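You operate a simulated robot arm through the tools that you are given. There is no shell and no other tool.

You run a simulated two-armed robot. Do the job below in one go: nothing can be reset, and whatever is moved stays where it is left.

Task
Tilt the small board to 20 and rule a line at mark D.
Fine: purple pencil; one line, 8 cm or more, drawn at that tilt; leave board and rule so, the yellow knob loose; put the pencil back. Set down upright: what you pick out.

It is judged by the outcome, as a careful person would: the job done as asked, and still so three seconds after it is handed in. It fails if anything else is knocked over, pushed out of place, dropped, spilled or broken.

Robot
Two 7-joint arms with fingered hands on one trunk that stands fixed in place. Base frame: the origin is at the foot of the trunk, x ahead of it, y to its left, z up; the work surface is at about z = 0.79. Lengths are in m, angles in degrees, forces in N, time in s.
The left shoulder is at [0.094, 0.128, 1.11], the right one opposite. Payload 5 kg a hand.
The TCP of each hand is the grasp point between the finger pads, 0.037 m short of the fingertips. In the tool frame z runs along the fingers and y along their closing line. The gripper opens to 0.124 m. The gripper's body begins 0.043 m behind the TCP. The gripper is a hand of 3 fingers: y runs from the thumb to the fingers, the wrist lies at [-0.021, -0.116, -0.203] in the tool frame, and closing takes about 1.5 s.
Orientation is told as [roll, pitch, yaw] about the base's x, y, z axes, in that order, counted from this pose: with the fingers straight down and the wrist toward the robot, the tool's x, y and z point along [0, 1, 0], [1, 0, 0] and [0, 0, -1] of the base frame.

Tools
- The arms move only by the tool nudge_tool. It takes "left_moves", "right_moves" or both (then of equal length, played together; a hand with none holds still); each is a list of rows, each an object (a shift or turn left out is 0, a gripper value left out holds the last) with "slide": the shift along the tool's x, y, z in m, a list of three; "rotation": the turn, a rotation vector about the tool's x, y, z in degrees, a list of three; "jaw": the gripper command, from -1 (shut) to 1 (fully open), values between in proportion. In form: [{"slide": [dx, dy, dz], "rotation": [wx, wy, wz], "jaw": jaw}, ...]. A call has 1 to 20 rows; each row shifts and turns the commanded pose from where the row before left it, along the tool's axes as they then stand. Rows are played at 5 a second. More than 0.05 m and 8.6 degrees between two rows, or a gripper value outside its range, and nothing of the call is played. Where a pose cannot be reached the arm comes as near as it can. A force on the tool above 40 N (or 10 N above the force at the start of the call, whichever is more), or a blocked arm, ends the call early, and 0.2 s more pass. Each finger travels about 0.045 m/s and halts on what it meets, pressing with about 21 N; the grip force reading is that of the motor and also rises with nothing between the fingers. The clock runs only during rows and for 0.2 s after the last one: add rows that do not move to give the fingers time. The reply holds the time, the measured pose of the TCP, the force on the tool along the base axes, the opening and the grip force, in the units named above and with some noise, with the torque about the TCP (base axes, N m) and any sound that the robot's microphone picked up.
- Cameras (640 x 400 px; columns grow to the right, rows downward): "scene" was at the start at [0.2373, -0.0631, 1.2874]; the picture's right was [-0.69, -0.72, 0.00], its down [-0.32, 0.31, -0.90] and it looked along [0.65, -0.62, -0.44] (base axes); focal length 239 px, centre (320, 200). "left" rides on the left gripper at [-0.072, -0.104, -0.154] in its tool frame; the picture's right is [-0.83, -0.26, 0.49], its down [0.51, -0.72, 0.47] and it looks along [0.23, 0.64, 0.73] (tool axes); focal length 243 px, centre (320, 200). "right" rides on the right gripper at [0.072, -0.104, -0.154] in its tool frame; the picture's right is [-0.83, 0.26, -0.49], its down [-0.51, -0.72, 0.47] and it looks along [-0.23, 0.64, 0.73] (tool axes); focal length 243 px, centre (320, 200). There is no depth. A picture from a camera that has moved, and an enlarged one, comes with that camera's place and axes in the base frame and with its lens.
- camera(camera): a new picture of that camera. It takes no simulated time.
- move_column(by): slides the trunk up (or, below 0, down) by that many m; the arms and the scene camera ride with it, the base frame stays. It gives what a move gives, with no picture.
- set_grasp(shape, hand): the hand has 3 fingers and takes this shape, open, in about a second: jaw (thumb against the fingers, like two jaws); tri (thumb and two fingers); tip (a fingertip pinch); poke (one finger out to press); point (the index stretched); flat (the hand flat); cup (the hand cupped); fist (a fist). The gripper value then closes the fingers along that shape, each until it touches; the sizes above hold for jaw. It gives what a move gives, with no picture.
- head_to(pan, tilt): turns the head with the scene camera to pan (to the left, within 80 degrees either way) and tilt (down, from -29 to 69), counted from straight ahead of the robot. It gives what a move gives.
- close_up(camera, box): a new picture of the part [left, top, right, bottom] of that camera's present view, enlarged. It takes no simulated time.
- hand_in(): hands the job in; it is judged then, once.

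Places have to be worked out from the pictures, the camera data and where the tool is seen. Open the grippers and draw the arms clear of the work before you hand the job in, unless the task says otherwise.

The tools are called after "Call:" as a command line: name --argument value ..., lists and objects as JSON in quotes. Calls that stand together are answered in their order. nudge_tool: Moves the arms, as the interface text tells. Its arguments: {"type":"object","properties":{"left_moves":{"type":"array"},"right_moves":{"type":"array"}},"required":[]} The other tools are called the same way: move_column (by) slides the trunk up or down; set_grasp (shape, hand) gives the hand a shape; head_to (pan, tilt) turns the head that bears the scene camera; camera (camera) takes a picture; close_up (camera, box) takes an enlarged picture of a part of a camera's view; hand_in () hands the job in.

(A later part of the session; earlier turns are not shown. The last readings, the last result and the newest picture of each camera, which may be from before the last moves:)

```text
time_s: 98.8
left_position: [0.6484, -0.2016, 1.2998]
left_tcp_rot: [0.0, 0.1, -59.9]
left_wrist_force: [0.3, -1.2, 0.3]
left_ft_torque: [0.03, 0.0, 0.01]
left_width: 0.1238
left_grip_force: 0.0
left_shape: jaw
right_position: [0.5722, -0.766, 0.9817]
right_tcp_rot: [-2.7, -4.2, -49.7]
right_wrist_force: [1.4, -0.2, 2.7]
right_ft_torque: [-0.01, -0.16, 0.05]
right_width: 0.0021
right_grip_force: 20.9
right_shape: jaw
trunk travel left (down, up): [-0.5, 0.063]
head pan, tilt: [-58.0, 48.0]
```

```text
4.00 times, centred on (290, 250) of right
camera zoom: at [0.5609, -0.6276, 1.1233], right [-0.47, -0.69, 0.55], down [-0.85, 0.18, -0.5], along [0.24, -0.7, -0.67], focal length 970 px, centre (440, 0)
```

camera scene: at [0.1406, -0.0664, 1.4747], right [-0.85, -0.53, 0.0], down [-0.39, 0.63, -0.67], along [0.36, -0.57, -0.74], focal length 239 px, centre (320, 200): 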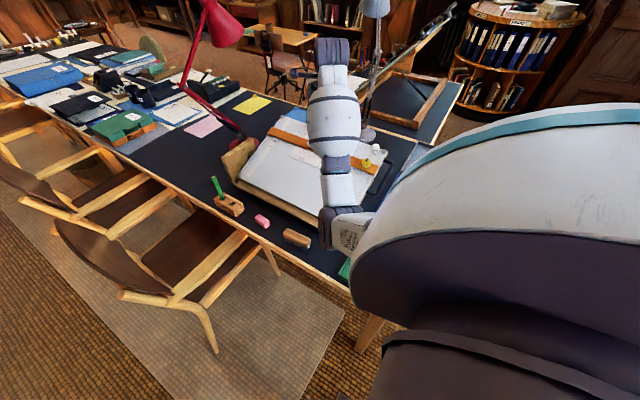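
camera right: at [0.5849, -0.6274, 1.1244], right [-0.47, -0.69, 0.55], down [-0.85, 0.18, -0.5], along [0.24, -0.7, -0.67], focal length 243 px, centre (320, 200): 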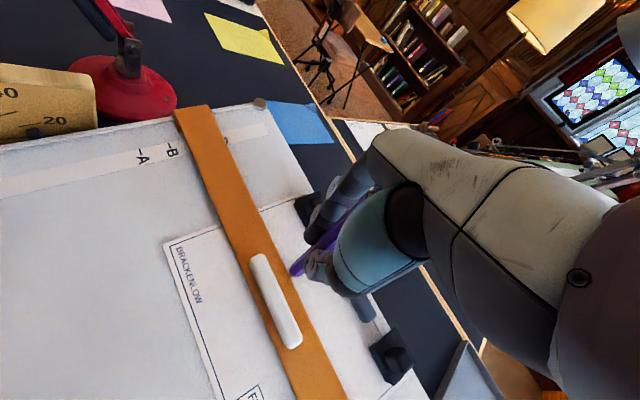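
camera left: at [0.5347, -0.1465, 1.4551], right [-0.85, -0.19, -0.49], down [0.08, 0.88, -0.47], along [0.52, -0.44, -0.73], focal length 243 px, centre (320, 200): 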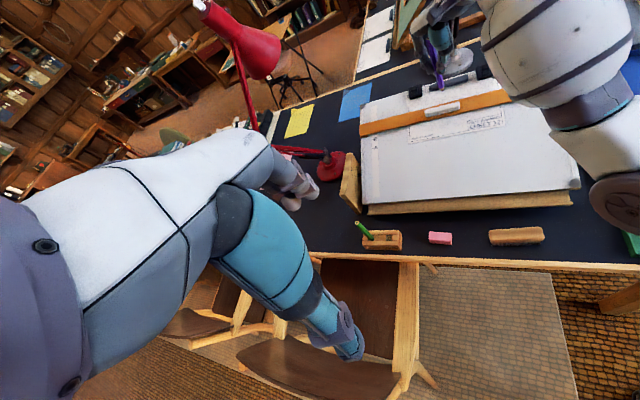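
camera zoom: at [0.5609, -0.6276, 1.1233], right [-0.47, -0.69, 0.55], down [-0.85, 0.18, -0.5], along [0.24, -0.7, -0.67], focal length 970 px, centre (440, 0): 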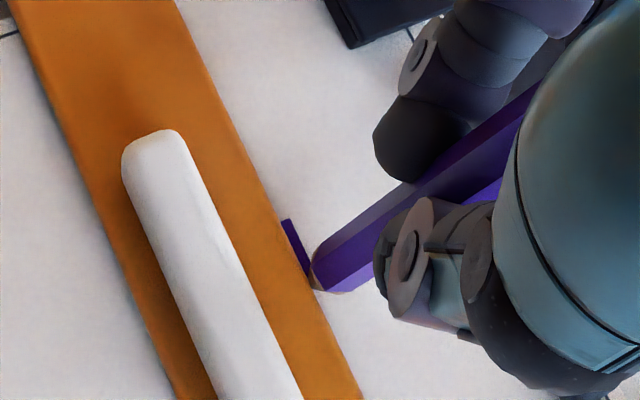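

A purple line is appearing along the rule edge with steady ~2.7 N. Continue drawing.

Call:
nudge_tool --right_moves '[{"slide": [-0.0046, -0.00386, 0]}, {"slide": [-0.0046, -0.00386, 0]}, {"slide": [-0.0046, -0.00386, 0]}, {"slide": [-0.0046, -0.00386, 0]}, {"slide": [-0.0046, -0.00386, 0]}, {"slide": [-0.0046, -0.00386, 0]}, {"slide": [-0.0046, -0.00386, 0]}]'

Call:
close_up --camera "left" --box '[430, 60, 490, 120]'

Call:
close_up --camera "right" --box '[200, 150, 340, 300]'

```text
time_s: 100.4
left_position: [0.6493, -0.1998, 1.3012]
left_tcp_rot: [0.0, 0.0, -59.8]
left_wrist_force: [1.0, 1.3, 0.3]
left_ft_torque: [0.02, -0.01, -0.03]
left_width: 0.1239
left_grip_force: 0.1
left_shape: jaw
right_position: [0.5306, -0.7673, 0.9812]
right_tcp_rot: [-2.9, -4.2, -49.8]
right_wrist_force: [1.9, -0.1, 2.8]
right_ft_torque: [-0.05, -0.2, 0.02]
right_width: 0.0019
right_grip_force: 21.1
right_shape: jaw
trunk travel left (down, up): [-0.5, 0.063]
head pan, tilt: [-58.0, 48.0]
```

```text
6.67 times, centred on (460, 90) of left
camera zoom: at [0.5345, -0.1463, 1.4552], right [-0.85, -0.19, -0.49], down [0.08, 0.88, -0.47], along [0.52, -0.44, -0.73], focal length 1618 px, centre (-613, 933)
```

zoom: 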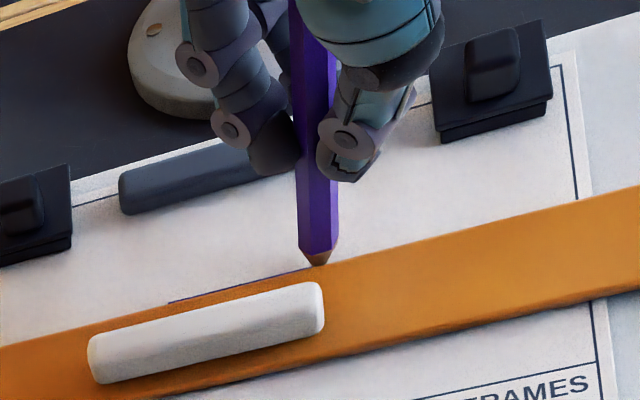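

```text
2.67 times, centred on (270, 225) of right
camera zoom: at [0.5184, -0.6272, 1.1227], right [-0.47, -0.69, 0.55], down [-0.85, 0.18, -0.5], along [0.24, -0.7, -0.67], focal length 647 px, centre (453, 133)
```

zoom: 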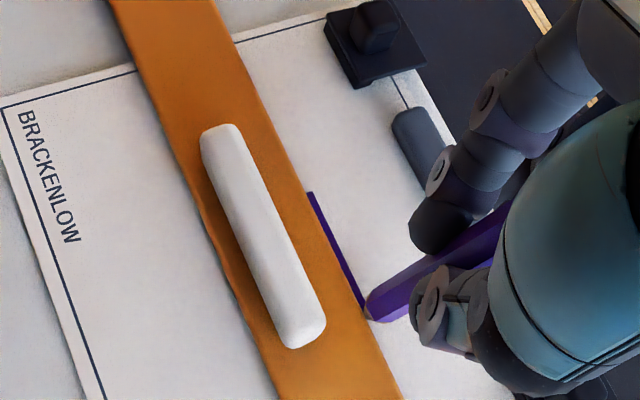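

Force steady, line straight along the rule, ~66 mm so far. I'll draw ~38 mm more (total ≈10 cm), staying short of the right clip.

Call:
nudge_tool --right_moves '[{"slide": [-0.0046, -0.00386, 0]}, {"slide": [-0.0046, -0.00386, 0]}, {"slide": [-0.0046, -0.00386, 0]}, {"slide": [-0.0046, -0.00386, 0]}, {"slide": [-0.0046, -0.00386, 0]}, {"slide": [-0.0046, -0.00386, 0]}]'

Call:
close_up --camera "left" --box '[430, 60, 510, 130]'

```text
time_s: 101.8
left_position: [0.6493, -0.2013, 1.3006]
left_tcp_rot: [0.0, -0.1, -60.0]
left_wrist_force: [0.4, 0.4, 1.0]
left_ft_torque: [0.0, -0.02, 0.03]
left_width: 0.1236
left_grip_force: 0.1
left_shape: jaw
right_position: [0.4945, -0.7662, 0.981]
right_tcp_rot: [-2.8, -4.3, -49.9]
right_wrist_force: [1.6, 0.3, 1.6]
right_ft_torque: [-0.03, -0.13, 0.01]
right_width: 0.0018
right_grip_force: 21.0
right_shape: jaw
trunk travel left (down, up): [-0.5, 0.063]
head pan, tilt: [-58.0, 48.0]
```

```text
5.71 times, centred on (470, 95) of left
camera zoom: at [0.5346, -0.1463, 1.4552], right [-0.85, -0.19, -0.49], down [0.08, 0.88, -0.47], along [0.52, -0.44, -0.73], focal length 1386 px, centre (-537, 800)
```

zoom: 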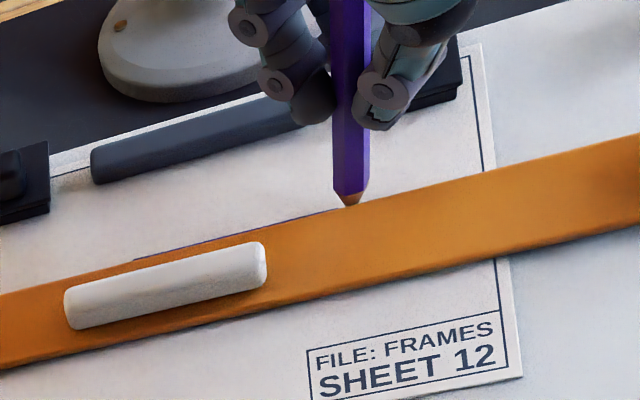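

About 10 cm drawn. Lifting straight off the sheet and inspecting the line.

Call:
nudge_tool --right_moves '[{"slide": [0, 0, -0.01]}, {"slide": [0, 0, -0.03]}, {"slide": [0, 0, -0.04]}, {}]'

Call:
close_up --camera "left" --box '[430, 60, 510, 130]'

Call:
camera --camera "right"

```text
time_s: 102.8
left_position: [0.6491, -0.2013, 1.301]
left_tcp_rot: [0.0, -0.1, -59.9]
left_wrist_force: [0.5, 0.0, -0.3]
left_ft_torque: [-0.03, 0.01, 0.03]
left_width: 0.1238
left_grip_force: 0.1
left_shape: jaw
right_position: [0.4936, -0.7585, 1.06]
right_tcp_rot: [-2.9, -4.1, -49.7]
right_wrist_force: [0.3, -0.6, 0.1]
right_ft_torque: [0.01, 0.0, -0.01]
right_width: 0.0019
right_grip_force: 20.8
right_shape: jaw
trunk travel left (down, up): [-0.5, 0.063]
head pan, tilt: [-58.0, 48.0]
```

```text
5.71 times, centred on (470, 95) of left
camera zoom: at [0.5351, -0.1469, 1.4548], right [-0.85, -0.19, -0.49], down [0.08, 0.88, -0.47], along [0.52, -0.44, -0.73], focal length 1386 px, centre (-537, 800)
```

zoom: 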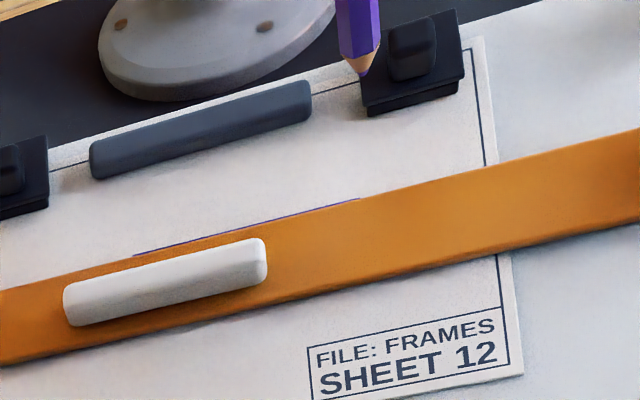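

```text
taken
camera right: at [0.4822, -0.62, 1.2022], right [-0.47, -0.69, 0.55], down [-0.85, 0.18, -0.5], along [0.24, -0.7, -0.67], focal length 243 px, centre (320, 200)
```

right: 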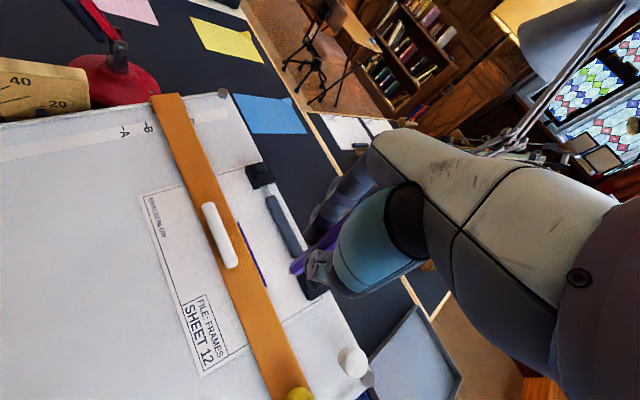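

The purple line is clean along the rule. Now I'll level the right hand and move the left (observer) hand back out of the way before the right arm travels to the holder.

Call:
nudge_tool --left_moves '[{"slide": [0.0419, -0.0123, -0.003]}, {"slide": [0.0419, -0.0123, -0.003]}, {"slide": [0.0419, -0.0123, -0.003]}, {"slide": [0.0419, -0.0123, -0.003]}, {"slide": [0.0419, -0.0123, -0.003]}, {"slide": [0.0419, -0.0123, -0.003]}, {"slide": [0.0419, -0.0123, -0.003]}, {}]' --right_moves '[{"rotation": [3.83, 3.21, 0]}, {}, {}, {}, {}, {}, {}, {}]'

Call:
camera --camera "left"

```text
time_s: 104.6
left_position: [0.8608, 0.0194, 1.321]
left_tcp_rot: [0.1, 0.0, -60.0]
left_wrist_force: [0.1, -0.2, 1.3]
left_ft_torque: [0.04, -0.01, 0.02]
left_width: 0.1239
left_grip_force: 0.0
left_shape: jaw
right_position: [0.494, -0.7608, 1.0602]
right_tcp_rot: [0.4, -0.3, -49.9]
right_wrist_force: [-1.5, 0.9, -1.7]
right_ft_torque: [0.08, -0.01, 0.0]
right_width: 0.0019
right_grip_force: 21.2
right_shape: jaw
trunk travel left (down, up): [-0.5, 0.063]
head pan, tilt: [-58.0, 48.0]
```

```text
taken
camera left: at [0.7456, 0.0742, 1.4757], right [-0.85, -0.19, -0.49], down [0.08, 0.88, -0.47], along [0.52, -0.44, -0.73], focal length 243 px, centre (320, 200)
```

left: 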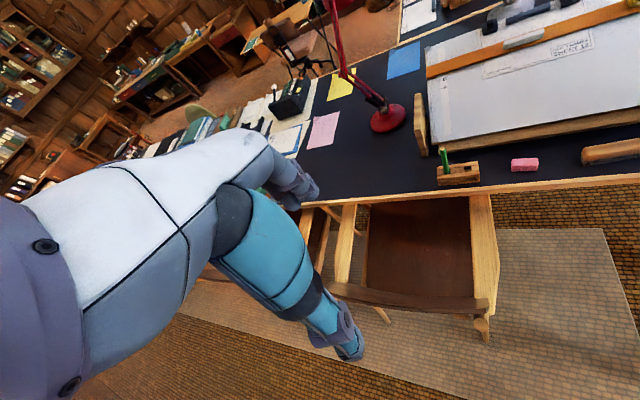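

Clear view of the holder. Carrying the pencil back above its hole (tip aimed at (0.740, −0.3985)) at a safe height.

Call:
nudge_tool --right_moves '[{"slide": [0.0427, -0.0116, 0]}, {"slide": [0.0427, -0.0116, 0]}, {"slide": [0.0427, -0.0116, 0]}, {"slide": [0.0427, -0.0116, 0]}, {"slide": [0.0427, -0.0116, 0]}, {"slide": [0.0427, -0.0116, 0]}, {"slide": [0.0427, -0.0116, 0]}, {"slide": [0.0427, -0.0116, 0]}, {"slide": [0.0427, -0.0116, 0]}, {"slide": [0.0425, -0.0111, 0]}, {}]'

Call:
close_up --camera "left" --box '[390, 80, 510, 200]'

Call:
close_up --camera "right" --box '[220, 220, 340, 320]'

```text
time_s: 107.0
left_position: [0.8598, 0.0196, 1.3207]
left_tcp_rot: [0.0, 0.0, -59.9]
left_wrist_force: [-0.4, -0.6, 0.3]
left_ft_torque: [0.04, 0.01, -0.04]
left_width: 0.1237
left_grip_force: 0.0
left_shape: jaw
right_position: [0.7445, -0.3958, 1.0622]
right_tcp_rot: [0.4, -0.4, -49.9]
right_wrist_force: [0.0, 0.0, -0.2]
right_ft_torque: [0.01, -0.01, 0.0]
right_width: 0.0016
right_grip_force: 21.0
right_shape: jaw
trunk travel left (down, up): [-0.5, 0.063]
head pan, tilt: [-58.0, 48.0]
```

```text
3.33 times, centred on (450, 140) of left
camera zoom: at [0.7453, 0.0736, 1.4757], right [-0.85, -0.19, -0.49], down [0.08, 0.88, -0.47], along [0.52, -0.44, -0.73], focal length 809 px, centre (-113, 400)
```

zoom: 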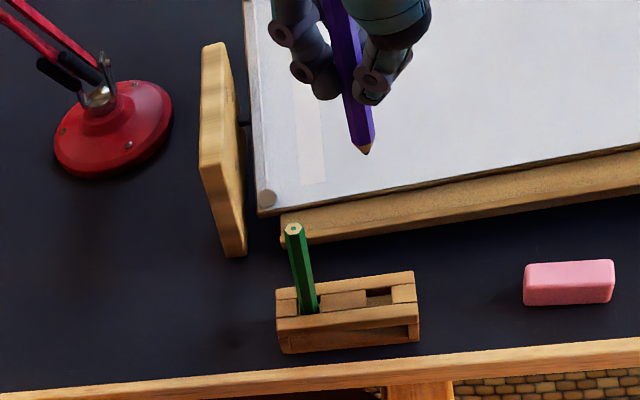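

```text
4.00 times, centred on (280, 270) of right
camera zoom: at [0.7328, -0.2711, 1.2158], right [-0.47, -0.73, 0.49], down [-0.85, 0.23, -0.48], along [0.24, -0.64, -0.73], focal length 970 px, centre (480, -80)
```

zoom: 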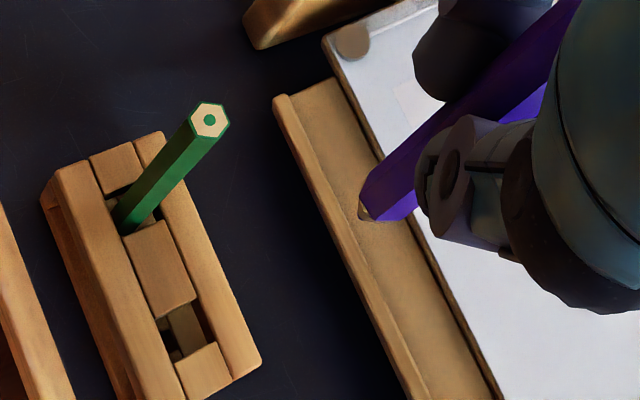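

Zooming in on the holder from both cameras to locate the empty hole precisely relative to the tip.

Call:
close_up --camera "left" --box '[435, 140, 485, 190]'

Call:
close_up --camera "right" --box '[230, 270, 290, 330]'

```text
8.00 times, centred on (460, 165) of left
camera zoom: at [0.7453, 0.0736, 1.4757], right [-0.85, -0.19, -0.49], down [0.08, 0.88, -0.47], along [0.52, -0.44, -0.73], focal length 1941 px, centre (-800, 480)
```

zoom: 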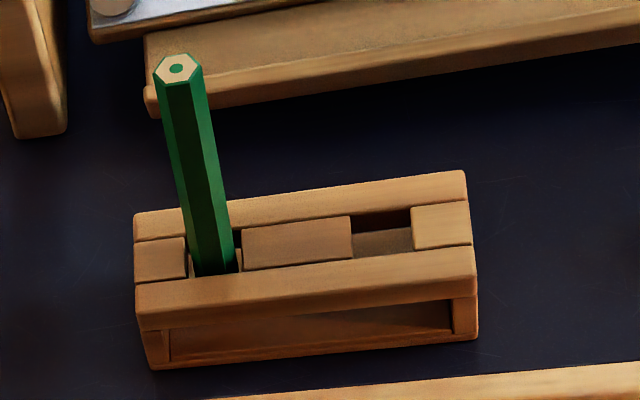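

```text
6.67 times, centred on (260, 300) of right
camera zoom: at [0.7328, -0.2711, 1.2158], right [-0.47, -0.73, 0.49], down [-0.85, 0.23, -0.48], along [0.24, -0.64, -0.73], focal length 1618 px, centre (720, -467)
```

zoom: 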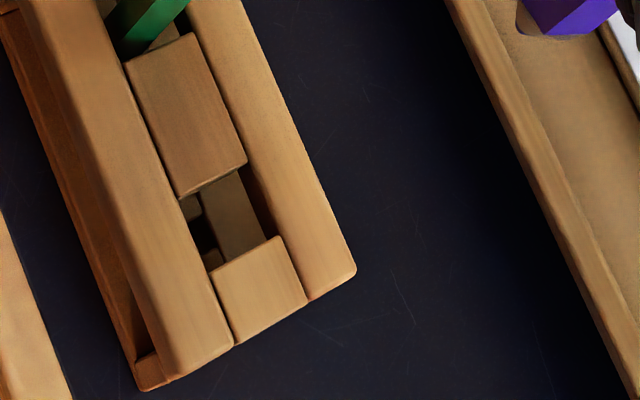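

Hole centre ≈(0.739, −0.400), about 22×18 mm. The pencil leans ~4° in the grip (tip toward −x), so I'll rotate the hand 4° to make it vertical, centre it, and lower to just above the holder to verify.

Call:
nudge_tool --right_moves '[{"rotation": [-2.6, 3.1, 0]}, {"slide": [-0.0057, -0.0018, 0]}, {"slide": [0, 0, 0.04]}, {"slide": [0, 0, 0.04]}, {"slide": [0, 0, 0.04]}, {"slide": [0, 0, 0.03]}, {}, {}]'

Call:
close_up --camera "left" --box '[430, 120, 490, 180]'

Call:
close_up --camera "right" --box '[240, 230, 330, 310]'

```text
time_s: 108.8
left_position: [0.861, 0.0208, 1.3208]
left_tcp_rot: [0.0, 0.0, -59.9]
left_wrist_force: [0.3, 1.5, 0.6]
left_ft_torque: [0.01, 0.01, -0.03]
left_width: 0.1237
left_grip_force: 0.1
left_shape: jaw
right_position: [0.7515, -0.3995, 0.9115]
right_tcp_rot: [3.5, -3.0, -50.0]
right_wrist_force: [0.3, 0.3, -0.6]
right_ft_torque: [0.01, -0.05, -0.02]
right_width: 0.0017
right_grip_force: 21.4
right_shape: jaw
trunk travel left (down, up): [-0.5, 0.063]
head pan, tilt: [-58.0, 48.0]
```

```text
6.67 times, centred on (460, 150) of left
camera zoom: at [0.7458, 0.0747, 1.4754], right [-0.85, -0.19, -0.49], down [0.08, 0.88, -0.47], along [0.52, -0.44, -0.73], focal length 1618 px, centre (-613, 533)
```

zoom: 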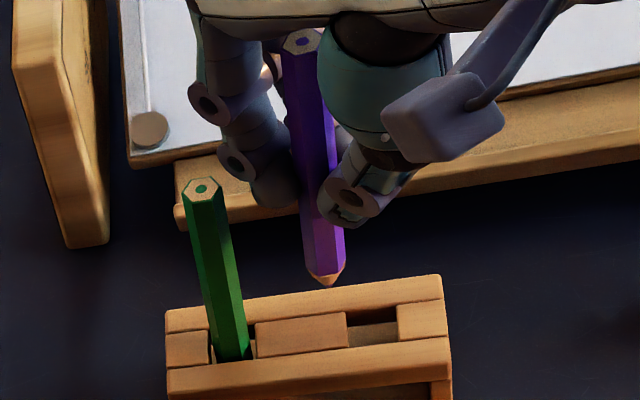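

```text
5.00 times, centred on (285, 270) of right
camera zoom: at [0.7299, -0.2733, 1.0639], right [-0.5, -0.73, 0.45], down [-0.81, 0.23, -0.54], along [0.29, -0.64, -0.71], focal length 1213 px, centre (495, -150)
```

zoom: 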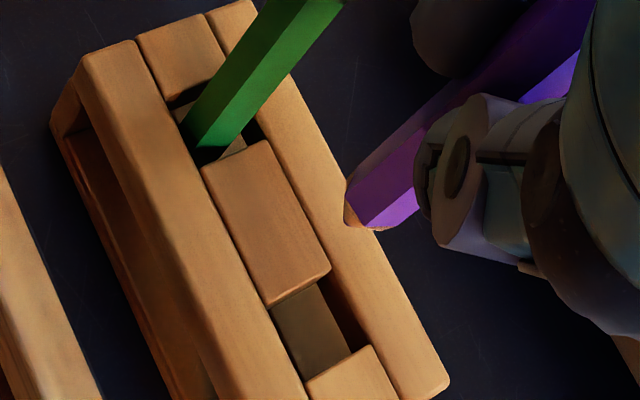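

The pencil is vertical now, but descending along the tilted tool axis drifted +x by ~1 cm. In the left camera's frame the tip must move about (−0.013, −0.001) to be over the hole; correcting and rechecking.

Call:
nudge_tool --right_moves '[{"slide": [-0.0102, -0.0072, -0.0009]}, {}, {}]'

Call:
close_up --camera "left" --box '[440, 140, 480, 180]'

Call:
close_up --camera "right" --box '[240, 230, 330, 310]'

```text
time_s: 109.6
left_position: [0.8607, 0.0194, 1.3203]
left_tcp_rot: [0.0, -0.1, -59.9]
left_wrist_force: [0.0, -0.5, 0.5]
left_ft_torque: [0.0, 0.0, -0.01]
left_width: 0.1239
left_grip_force: 0.1
left_shape: jaw
right_position: [0.74, -0.4007, 0.9118]
right_tcp_rot: [3.6, -3.0, -50.0]
right_wrist_force: [-0.1, 0.9, -0.3]
right_ft_torque: [-0.01, 0.02, 0.01]
right_width: 0.0022
right_grip_force: 21.0
right_shape: jaw
trunk travel left (down, up): [-0.5, 0.063]
head pan, tilt: [-58.0, 48.0]
```

```text
10.00 times, centred on (460, 160) of left
camera zoom: at [0.7462, 0.0747, 1.4751], right [-0.85, -0.19, -0.49], down [0.08, 0.88, -0.47], along [0.52, -0.44, -0.73], focal length 2426 px, centre (-1080, 600)
```

zoom: 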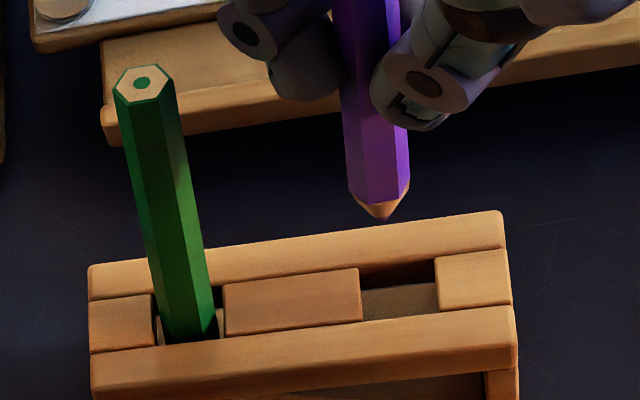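

```text
5.00 times, centred on (285, 270) of right
camera zoom: at [0.7177, -0.2742, 1.064], right [-0.5, -0.73, 0.45], down [-0.81, 0.23, -0.54], along [0.29, -0.64, -0.71], focal length 1213 px, centre (495, -150)
```

zoom: 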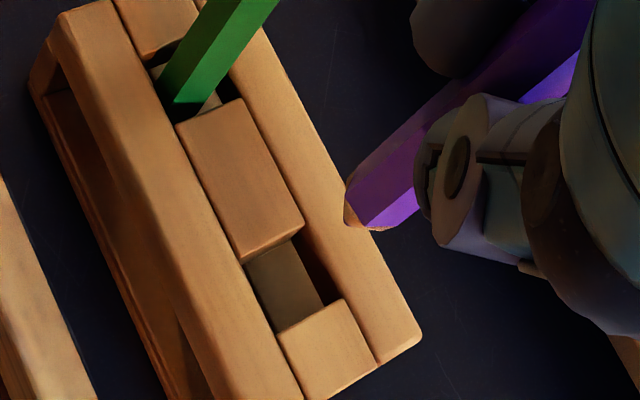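

The tip is ~2 mm off in x relative to the hole; the y offset depends on height. I'll correct x and lower the tip to about the holder's top plane, where the comparison is parallax-free.

Call:
nudge_tool --right_moves '[{"slide": [-0.0018, -0.0015, -0.0002]}, {"slide": [-0.0008, -0.0007, 0.015]}, {"slide": [-0.0008, -0.0007, 0.015]}, {"slide": [-0.0002, -0.0001, 0.003]}, {}, {}]'

Call:
close_up --camera "left" --box '[440, 140, 480, 180]'

Call:
close_up --camera "right" --box '[240, 230, 330, 310]'

```text
time_s: 111.0
left_position: [0.86, 0.0205, 1.3204]
left_tcp_rot: [0.0, 0.1, -59.9]
left_wrist_force: [-0.1, 0.9, -0.2]
left_ft_torque: [0.0, -0.01, -0.01]
left_width: 0.1241
left_grip_force: 0.1
left_shape: jaw
right_position: [0.7371, -0.4006, 0.8787]
right_tcp_rot: [3.5, -3.1, -50.0]
right_wrist_force: [-0.1, -0.2, -0.4]
right_ft_torque: [-0.02, -0.02, -0.01]
right_width: 0.002
right_grip_force: 20.7
right_shape: jaw
trunk travel left (down, up): [-0.5, 0.063]
head pan, tilt: [-58.0, 48.0]
```

```text
10.00 times, centred on (460, 160) of left
camera zoom: at [0.746, 0.0747, 1.4752], right [-0.85, -0.19, -0.49], down [0.08, 0.88, -0.47], along [0.52, -0.44, -0.73], focal length 2426 px, centre (-1080, 600)
```

zoom: 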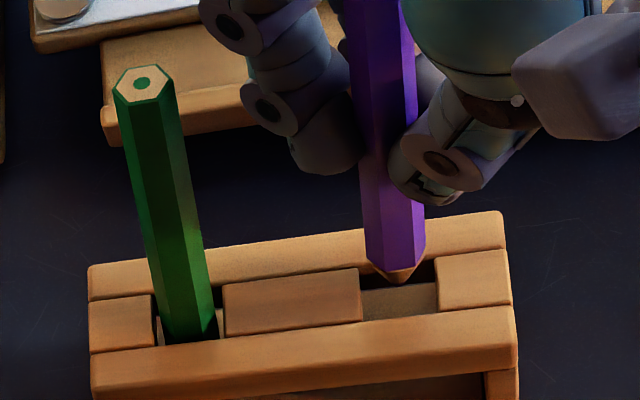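

```text
5.00 times, centred on (285, 270) of right
camera zoom: at [0.7149, -0.2738, 1.0311], right [-0.5, -0.73, 0.45], down [-0.81, 0.23, -0.54], along [0.29, -0.64, -0.71], focal length 1213 px, centre (495, -150)
```

zoom: 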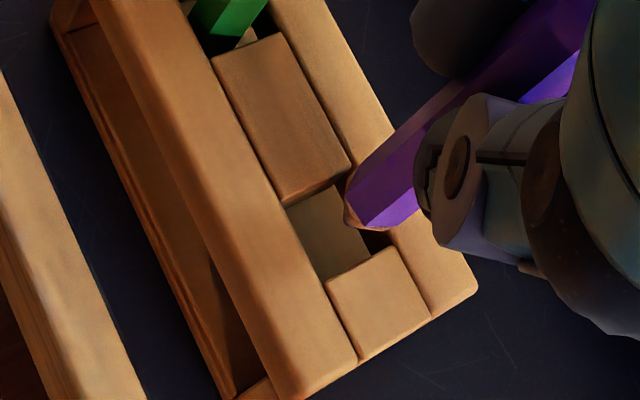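

Both views agree the tip is within ~1–2 mm of the hole centre; a small correction (+0.9 mm x, −1.2 mm y), then insert slowly while watching the force.

Call:
nudge_tool --right_moves '[{"slide": [-0.0001, 0.0015, 0.0001]}, {"slide": [-0.0003, -0.0002, 0.005]}, {"slide": [-0.0003, -0.0002, 0.005]}, {"slide": [-0.0003, -0.0002, 0.005]}, {}]'

Call:
close_up --camera "left" --box '[440, 140, 480, 180]'

Call:
close_up --camera "right" --box '[240, 230, 330, 310]'

```text
time_s: 112.2
left_position: [0.8597, 0.0203, 1.3203]
left_tcp_rot: [0.0, 0.0, -59.9]
left_wrist_force: [-0.3, -0.8, 0.1]
left_ft_torque: [-0.01, 0.01, 0.01]
left_width: 0.124
left_grip_force: 0.0
left_shape: jaw
right_position: [0.7375, -0.4008, 0.8624]
right_tcp_rot: [3.5, -2.9, -50.1]
right_wrist_force: [-0.3, 1.1, -0.1]
right_ft_torque: [0.04, 0.02, 0.02]
right_width: 0.0017
right_grip_force: 21.8
right_shape: jaw
trunk travel left (down, up): [-0.5, 0.063]
head pan, tilt: [-58.0, 48.0]
```

```text
10.00 times, centred on (460, 160) of left
camera zoom: at [0.7462, 0.0746, 1.4748], right [-0.85, -0.19, -0.49], down [0.08, 0.88, -0.47], along [0.52, -0.44, -0.73], focal length 2426 px, centre (-1080, 600)
```

zoom: 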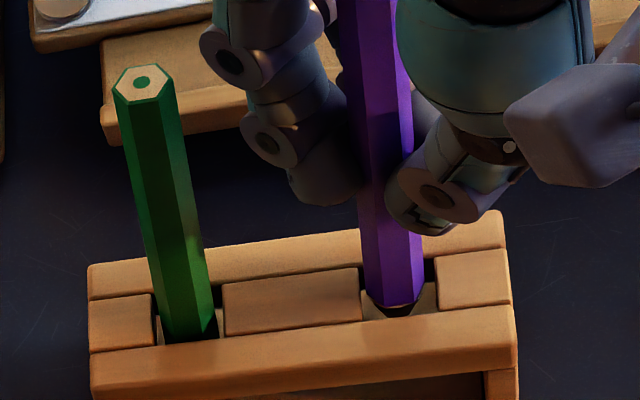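

```text
5.00 times, centred on (285, 270) of right
camera zoom: at [0.7164, -0.2749, 1.0152], right [-0.5, -0.73, 0.45], down [-0.81, 0.23, -0.54], along [0.29, -0.64, -0.71], focal length 1213 px, centre (495, -150)
```

zoom: 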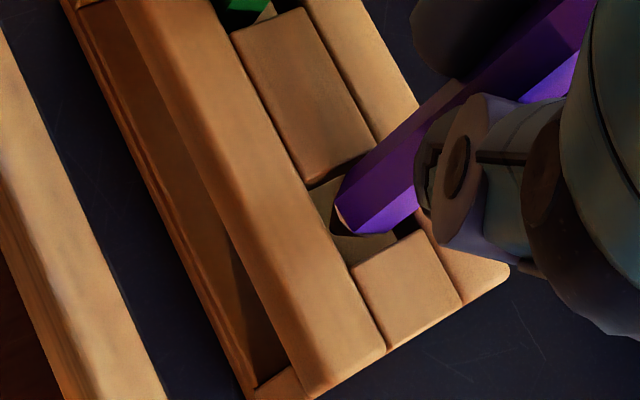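

The tip is entering the hole with no contact force. Continue down 15 mm in small steps.

Call:
nudge_tool --right_moves '[{"slide": [-0.0003, -0.0002, 0.005]}, {"slide": [-0.0003, -0.0002, 0.005]}, {"slide": [-0.0002, -0.0002, 0.004]}, {}]'

Call:
close_up --camera "left" --box '[440, 140, 480, 180]'

Call:
close_up --camera "right" --box '[240, 230, 330, 310]'

```text
time_s: 113.2
left_position: [0.861, 0.0215, 1.3202]
left_tcp_rot: [0.0, 0.0, -59.9]
left_wrist_force: [0.3, -0.6, -0.2]
left_ft_torque: [-0.01, -0.03, -0.02]
left_width: 0.1239
left_grip_force: 0.0
left_shape: jaw
right_position: [0.7382, -0.4013, 0.8495]
right_tcp_rot: [3.6, -3.1, -50.1]
right_wrist_force: [0.6, 1.4, -0.2]
right_ft_torque: [0.14, -0.02, -0.02]
right_width: 0.0022
right_grip_force: 20.7
right_shape: jaw
trunk travel left (down, up): [-0.5, 0.063]
head pan, tilt: [-58.0, 48.0]
```

```text
10.00 times, centred on (460, 160) of left
camera zoom: at [0.7459, 0.0749, 1.4753], right [-0.85, -0.19, -0.49], down [0.08, 0.88, -0.47], along [0.52, -0.44, -0.73], focal length 2426 px, centre (-1080, 600)
```

zoom: 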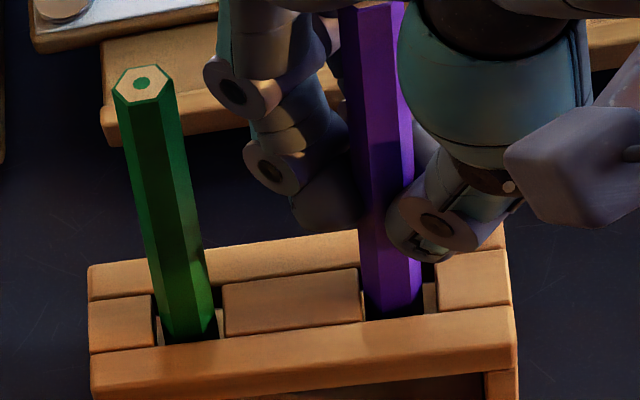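

```text
5.00 times, centred on (285, 270) of right
camera zoom: at [0.7164, -0.2753, 1.002], right [-0.5, -0.73, 0.45], down [-0.81, 0.23, -0.54], along [0.29, -0.64, -0.71], focal length 1213 px, centre (495, -150)
```

zoom: 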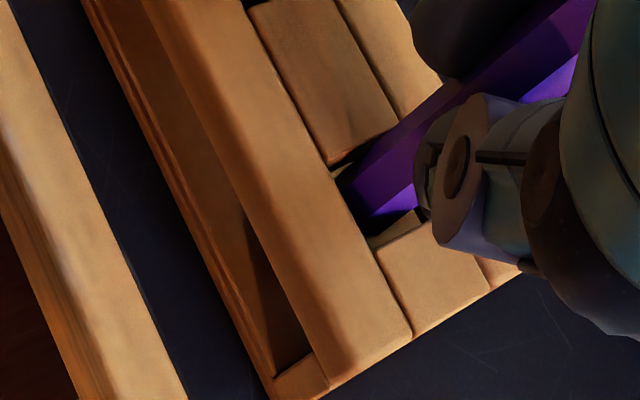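

The pencil is well inside the hole, forces small. Lower the last ~4 mm until it rests on the floor.

Call:
nudge_tool --right_moves '[{"slide": [-0.0001, -0.0001, 0.002]}, {"slide": [-0.0001, -0.0001, 0.002]}, {}]'

Call:
nudge_tool --right_moves '[{}]'

Call:
close_up --camera "left" --box '[440, 130, 480, 170]'

```text
time_s: 114.0
left_position: [0.8607, 0.0211, 1.321]
left_tcp_rot: [0.0, -0.1, -59.9]
left_wrist_force: [-1.1, 0.2, 0.2]
left_ft_torque: [0.0, 0.0, 0.03]
left_width: 0.1237
left_grip_force: 0.0
left_shape: jaw
right_position: [0.7382, -0.4018, 0.8461]
right_tcp_rot: [3.5, -3.1, -50.0]
right_wrist_force: [-0.3, 2.8, 1.4]
right_ft_torque: [0.15, -0.03, 0.01]
right_width: 0.002
right_grip_force: 21.0
right_shape: jaw
trunk travel left (down, up): [-0.5, 0.063]
head pan, tilt: [-58.0, 48.0]
```

```text
time_s: 114.4
left_position: [0.8615, 0.0199, 1.3206]
left_tcp_rot: [0.0, 0.1, -59.9]
left_wrist_force: [0.7, 0.3, 0.3]
left_ft_torque: [0.03, 0.0, -0.02]
left_width: 0.1237
left_grip_force: 0.0
left_shape: jaw
right_position: [0.7381, -0.4017, 0.8453]
right_tcp_rot: [3.6, -3.1, -50.0]
right_wrist_force: [1.0, 2.5, 0.2]
right_ft_torque: [0.14, 0.05, 0.03]
right_width: 0.002
right_grip_force: 20.9
right_shape: jaw
trunk travel left (down, up): [-0.5, 0.063]
head pan, tilt: [-58.0, 48.0]
```

```text
10.00 times, centred on (460, 150) of left
camera zoom: at [0.7459, 0.075, 1.4753], right [-0.85, -0.19, -0.49], down [0.08, 0.88, -0.47], along [0.52, -0.44, -0.73], focal length 2426 px, centre (-1080, 700)
```

zoom: 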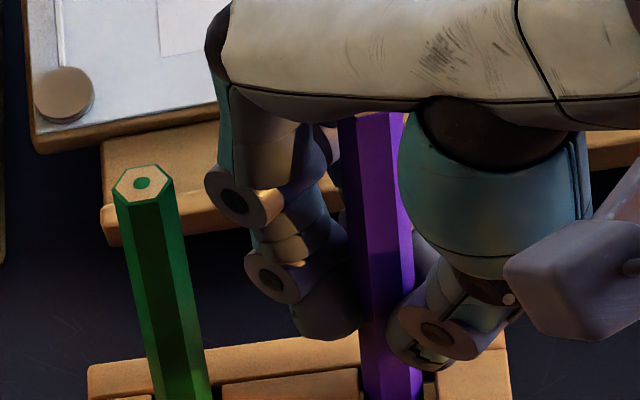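

There's ~2.5 N side load in +y (pencil brushing the far wall), so I'll shift 0.8 mm toward +y and lower 1 mm more to rest it.

Call:
nudge_tool --right_moves '[{"slide": [0.0005, -0.0006, 0]}, {"slide": [-0.0001, 0, 0.001]}, {}, {}]'

Call:
nudge_tool --right_moves '[{"slide": [-0.0001, 0, 0.001]}, {}]'

```text
time_s: 115.4
left_position: [0.8609, 0.021, 1.3204]
left_tcp_rot: [0.0, 0.0, -59.8]
left_wrist_force: [-0.7, 0.5, 1.2]
left_ft_torque: [-0.01, -0.01, 0.01]
left_width: 0.124
left_grip_force: 0.1
left_shape: jaw
right_position: [0.7379, -0.4015, 0.8445]
right_tcp_rot: [3.6, -3.1, -50.0]
right_wrist_force: [0.0, 1.2, 0.5]
right_ft_torque: [0.07, -0.02, -0.01]
right_width: 0.0019
right_grip_force: 21.2
right_shape: jaw
trunk travel left (down, up): [-0.5, 0.063]
head pan, tilt: [-58.0, 48.0]
```

```text
time_s: 116.0
left_position: [0.8604, 0.0216, 1.3199]
left_tcp_rot: [0.0, 0.1, -60.0]
left_wrist_force: [1.1, 0.1, -0.1]
left_ft_torque: [-0.01, -0.02, -0.02]
left_width: 0.1237
left_grip_force: 0.0
left_shape: jaw
right_position: [0.738, -0.4004, 0.8432]
right_tcp_rot: [3.5, -3.0, -50.0]
right_wrist_force: [0.3, 1.8, 0.7]
right_ft_torque: [0.07, 0.0, 0.01]
right_width: 0.0019
right_grip_force: 21.2
right_shape: jaw
trunk travel left (down, up): [-0.5, 0.063]
head pan, tilt: [-58.0, 48.0]
```

Not on the floor yet; lowering in 1 mm steps until I feel it.

Call:
nudge_tool --right_moves '[{"slide": [0.0003, -0.0004, 0.001]}, {"slide": [-0.0001, 0, 0.001]}, {}, {}]'

Call:
nudge_tool --right_moves '[{"slide": [-0.0001, 0, 0.001]}, {}, {}]'

Call:
close_up --camera "left" --box '[430, 130, 490, 190]'

```text
time_s: 117.0
left_position: [0.8608, 0.022, 1.3223]
left_tcp_rot: [-0.1, 0.1, -59.9]
left_wrist_force: [0.0, 0.5, 0.7]
left_ft_torque: [0.01, -0.01, 0.02]
left_width: 0.1239
left_grip_force: 0.1
left_shape: jaw
right_position: [0.7375, -0.3995, 0.843]
right_tcp_rot: [3.5, -3.1, -50.0]
right_wrist_force: [0.4, 0.4, 6.6]
right_ft_torque: [0.04, -0.04, 0.01]
right_width: 0.0022
right_grip_force: 20.5
right_shape: jaw
trunk travel left (down, up): [-0.5, 0.063]
head pan, tilt: [-58.0, 48.0]
```

```text
time_s: 117.8
left_position: [0.8597, 0.0222, 1.321]
left_tcp_rot: [0.0, 0.0, -59.9]
left_wrist_force: [0.3, -0.2, 0.4]
left_ft_torque: [-0.01, 0.03, -0.04]
left_width: 0.1239
left_grip_force: 0.1
left_shape: jaw
right_position: [0.7383, -0.401, 0.8421]
right_tcp_rot: [3.5, -3.1, -50.0]
right_wrist_force: [-0.1, -0.2, 13.3]
right_ft_torque: [-0.01, -0.05, 0.03]
right_width: 0.0022
right_grip_force: 20.4
right_shape: jaw
trunk travel left (down, up): [-0.5, 0.063]
head pan, tilt: [-58.0, 48.0]
```

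```text
6.67 times, centred on (460, 160) of left
camera zoom: at [0.7444, 0.0755, 1.4763], right [-0.85, -0.19, -0.49], down [0.08, 0.88, -0.47], along [0.52, -0.44, -0.73], focal length 1618 px, centre (-613, 467)
```

zoom: 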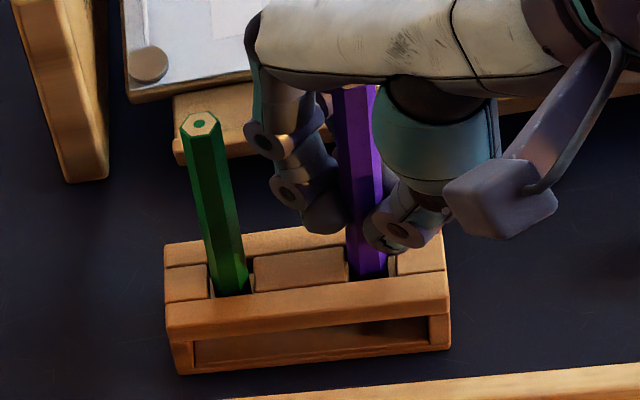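

Floor contact confirmed (6–13 N) with no side load. I'll back off ~1.7 mm to unload and then open the fingers gently.

Call:
nudge_tool --right_moves '[{"slide": [0.0001, 0.0001, -0.0017]}, {}, {}]'

Call:
nudge_tool --right_moves '[{"jaw": -0.8}, {}, {"jaw": -0.6}, {}, {"jaw": -0.3}, {}, {}]'

Call:
close_up --camera "left" --box '[430, 130, 490, 190]'

Call:
close_up --camera "right" --box '[240, 200, 360, 310]'

```text
time_s: 118.6
left_position: [0.8601, 0.0201, 1.3221]
left_tcp_rot: [0.0, -0.1, -59.9]
left_wrist_force: [0.0, -0.8, -0.1]
left_ft_torque: [-0.01, -0.01, 0.01]
left_width: 0.1238
left_grip_force: 0.0
left_shape: jaw
right_position: [0.7377, -0.4003, 0.8436]
right_tcp_rot: [3.5, -2.9, -50.0]
right_wrist_force: [0.4, 0.4, 8.2]
right_ft_torque: [0.02, -0.08, 0.02]
right_width: 0.0023
right_grip_force: 21.7
right_shape: jaw
trunk travel left (down, up): [-0.5, 0.063]
head pan, tilt: [-58.0, 48.0]
```

```text
time_s: 120.2
left_position: [0.8612, 0.0201, 1.3213]
left_tcp_rot: [0.0, 0.0, -59.9]
left_wrist_force: [0.1, 0.2, 0.1]
left_ft_torque: [0.0, -0.03, 0.0]
left_width: 0.1238
left_grip_force: 0.1
left_shape: jaw
right_position: [0.7397, -0.4002, 0.8421]
right_tcp_rot: [3.5, -3.0, -50.0]
right_wrist_force: [-0.4, -0.4, 0.4]
right_ft_torque: [-0.02, -0.03, 0.02]
right_width: 0.0427
right_grip_force: 0.1
right_shape: jaw
trunk travel left (down, up): [-0.5, 0.063]
head pan, tilt: [-58.0, 48.0]
```

```text
6.67 times, centred on (460, 160) of left
camera zoom: at [0.746, 0.0747, 1.4753], right [-0.85, -0.19, -0.49], down [0.08, 0.88, -0.47], along [0.52, -0.44, -0.73], focal length 1618 px, centre (-613, 467)
```

zoom: 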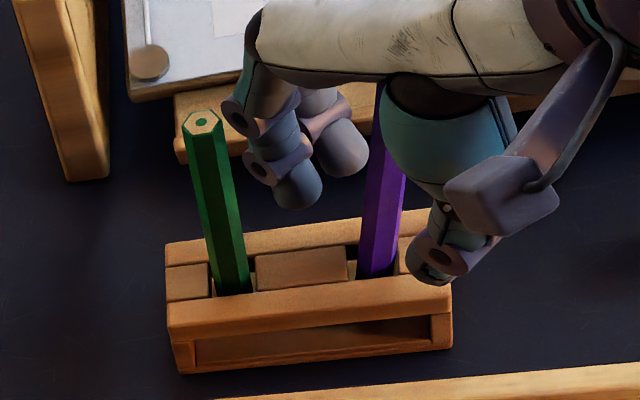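

```text
3.64 times, centred on (300, 255) of right
camera zoom: at [0.7163, -0.2741, 0.995], right [-0.5, -0.73, 0.45], down [-0.81, 0.23, -0.54], along [0.29, -0.64, -0.71], focal length 882 px, centre (393, 0)
```

zoom: 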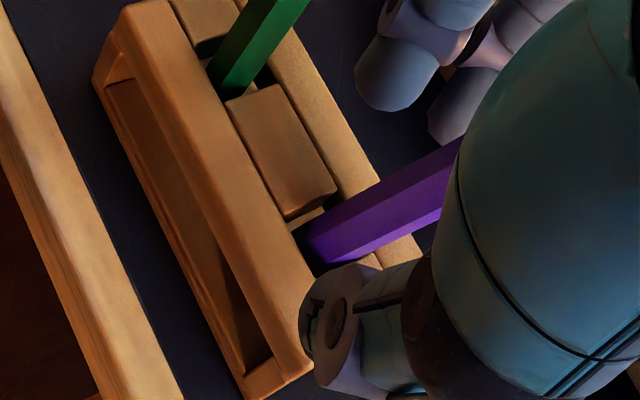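

Released. The purple pencil appears to lean a bit, maybe resting on the thumb; I'll open a little wider and look again.

Call:
nudge_tool --right_moves '[{"jaw": 0.0}, {}, {}, {}]'

Call:
close_up --camera "left" --box '[430, 120, 490, 180]'

Call:
close_up --camera "right" --box '[240, 200, 360, 310]'

```text
time_s: 121.2
left_position: [0.8609, 0.0199, 1.3217]
left_tcp_rot: [0.0, 0.0, -59.9]
left_wrist_force: [0.5, 0.1, -0.3]
left_ft_torque: [0.0, -0.01, -0.01]
left_width: 0.1237
left_grip_force: 0.0
left_shape: jaw
right_position: [0.7389, -0.4005, 0.8433]
right_tcp_rot: [3.4, -3.0, -49.9]
right_wrist_force: [-0.4, -0.6, 0.4]
right_ft_torque: [-0.01, 0.03, 0.03]
right_width: 0.0615
right_grip_force: 0.1
right_shape: jaw
trunk travel left (down, up): [-0.5, 0.063]
head pan, tilt: [-58.0, 48.0]
```

```text
6.67 times, centred on (460, 150) of left
camera zoom: at [0.746, 0.0747, 1.4753], right [-0.85, -0.19, -0.49], down [0.08, 0.88, -0.47], along [0.52, -0.44, -0.73], focal length 1618 px, centre (-613, 533)
```

zoom: 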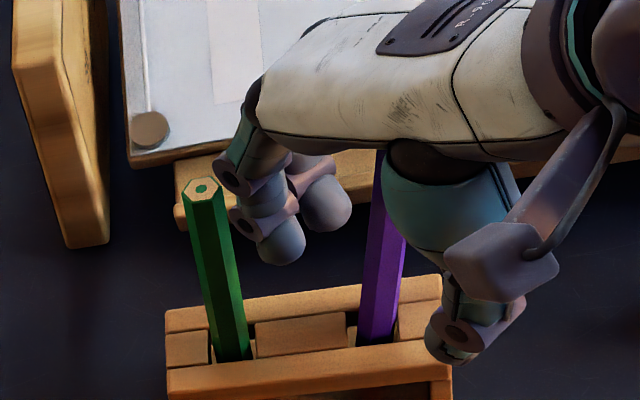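

```text
3.64 times, centred on (300, 255) of right
camera zoom: at [0.7163, -0.2741, 0.995], right [-0.5, -0.73, 0.45], down [-0.81, 0.23, -0.54], along [0.29, -0.64, -0.71], focal length 882 px, centre (393, 0)
```

zoom: 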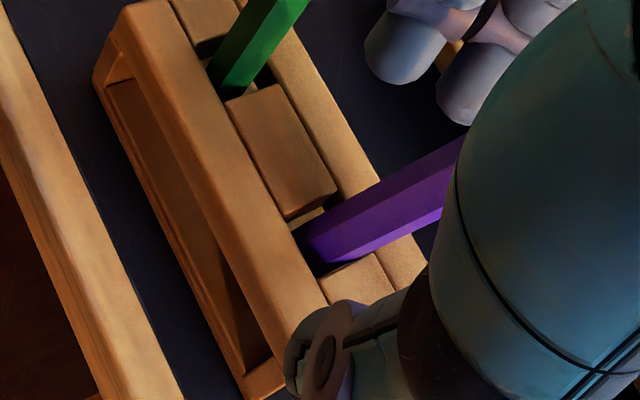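

The lean is unchanged, so it's resting in the hole. I'll shift the hand 8 mm toward the thumb side to clear the pencil, then rise straight up, watching the pencil.

Call:
nudge_tool --right_moves '[{"slide": [0, -0.008, 0], "jaw": 0.2}, {}, {"slide": [-0.0008, -0.0007, -0.015]}, {"slide": [0, 0, 0]}]'

Call:
close_up --camera "left" --box '[430, 120, 490, 180]'

Call:
close_up --camera "right" --box '[240, 200, 360, 310]'

```text
time_s: 122.2
left_position: [0.8612, 0.0207, 1.3211]
left_tcp_rot: [0.0, 0.0, -60.0]
left_wrist_force: [-0.2, -0.2, -0.5]
left_ft_torque: [-0.01, 0.0, 0.01]
left_width: 0.1238
left_grip_force: 0.0
left_shape: jaw
right_position: [0.7306, -0.3928, 0.856]
right_tcp_rot: [3.6, -3.0, -50.1]
right_wrist_force: [0.1, -1.2, 0.3]
right_ft_torque: [0.02, -0.02, 0.02]
right_width: 0.0738
right_grip_force: 0.0
right_shape: jaw
trunk travel left (down, up): [-0.5, 0.063]
head pan, tilt: [-58.0, 48.0]
```

```text
6.67 times, centred on (460, 150) of left
camera zoom: at [0.746, 0.0746, 1.4752], right [-0.85, -0.19, -0.49], down [0.08, 0.88, -0.47], along [0.52, -0.44, -0.73], focal length 1618 px, centre (-613, 533)
```

zoom: 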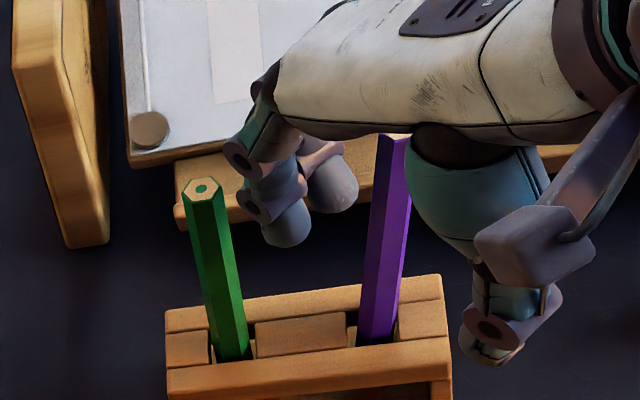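

```text
3.64 times, centred on (300, 255) of right
camera zoom: at [0.7093, -0.2677, 1.0091], right [-0.5, -0.73, 0.45], down [-0.81, 0.23, -0.54], along [0.29, -0.64, -0.71], focal length 882 px, centre (393, 0)
```

zoom: 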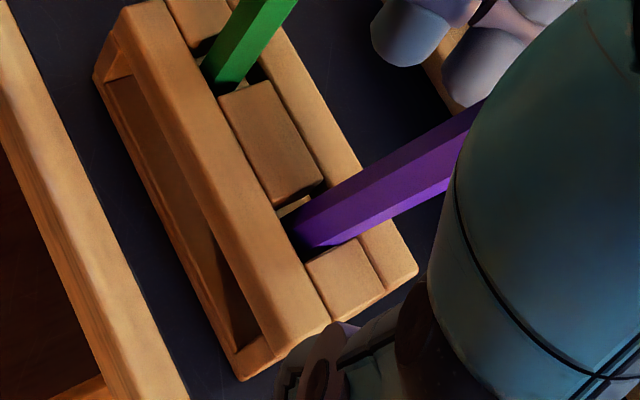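

The pencil stands in its hole with a slight lean. I'll raise the hand clear, then measure the pencil's tilt from two cameras.

Call:
nudge_tool --right_moves '[{"slide": [-0.0022, -0.0018, -0.04]}, {"slide": [-0.0022, -0.0018, -0.04]}, {"slide": [-0.0022, -0.0018, -0.04]}, {"slide": [-0.0022, -0.0018, -0.03]}, {}]'

Call:
close_up --camera "left" --box '[430, 120, 490, 180]'

Call:
close_up --camera "right" --box '[210, 210, 330, 330]'

Call:
camera --camera "scene"

```text
time_s: 123.4
left_position: [0.8609, 0.0207, 1.3209]
left_tcp_rot: [0.0, -0.1, -59.9]
left_wrist_force: [0.1, 0.1, -0.1]
left_ft_torque: [0.01, -0.02, -0.02]
left_width: 0.1236
left_grip_force: 0.1
left_shape: jaw
right_position: [0.7086, -0.3942, 1.0047]
right_tcp_rot: [3.5, -3.0, -50.0]
right_wrist_force: [0.2, -0.2, -0.1]
right_ft_torque: [0.03, 0.02, -0.02]
right_width: 0.0742
right_grip_force: 0.0
right_shape: jaw
trunk travel left (down, up): [-0.5, 0.063]
head pan, tilt: [-58.0, 48.0]
```

```text
6.67 times, centred on (460, 150) of left
camera zoom: at [0.7462, 0.0744, 1.475], right [-0.85, -0.19, -0.49], down [0.08, 0.88, -0.47], along [0.52, -0.44, -0.73], focal length 1618 px, centre (-613, 533)
```

zoom: 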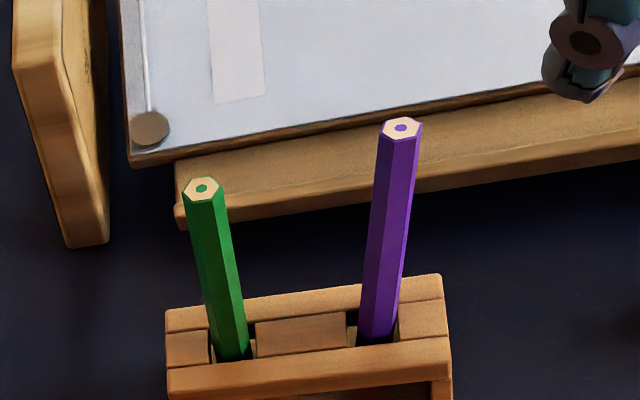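

```text
3.33 times, centred on (270, 270) of right
camera zoom: at [0.6862, -0.2684, 1.1584], right [-0.5, -0.73, 0.45], down [-0.81, 0.23, -0.54], along [0.29, -0.64, -0.71], focal length 809 px, centre (487, -33)
```

zoom: 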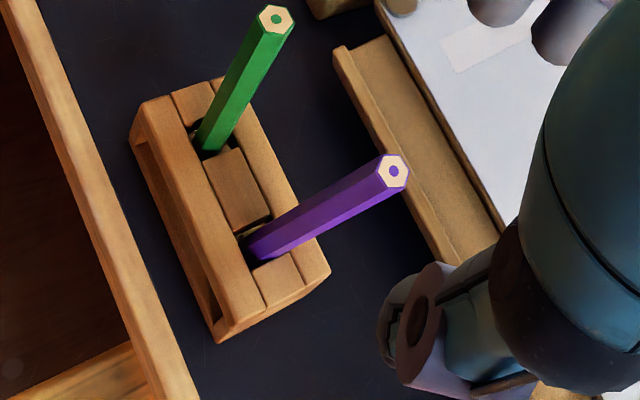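

```text
taken
camera scene: at [0.1409, -0.0666, 1.4746], right [-0.85, -0.53, 0.0], down [-0.39, 0.63, -0.67], along [0.35, -0.57, -0.74], focal length 239 px, centre (320, 200)
```

scene: 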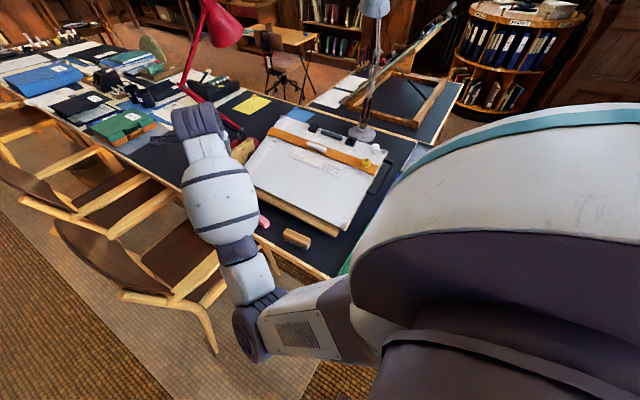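

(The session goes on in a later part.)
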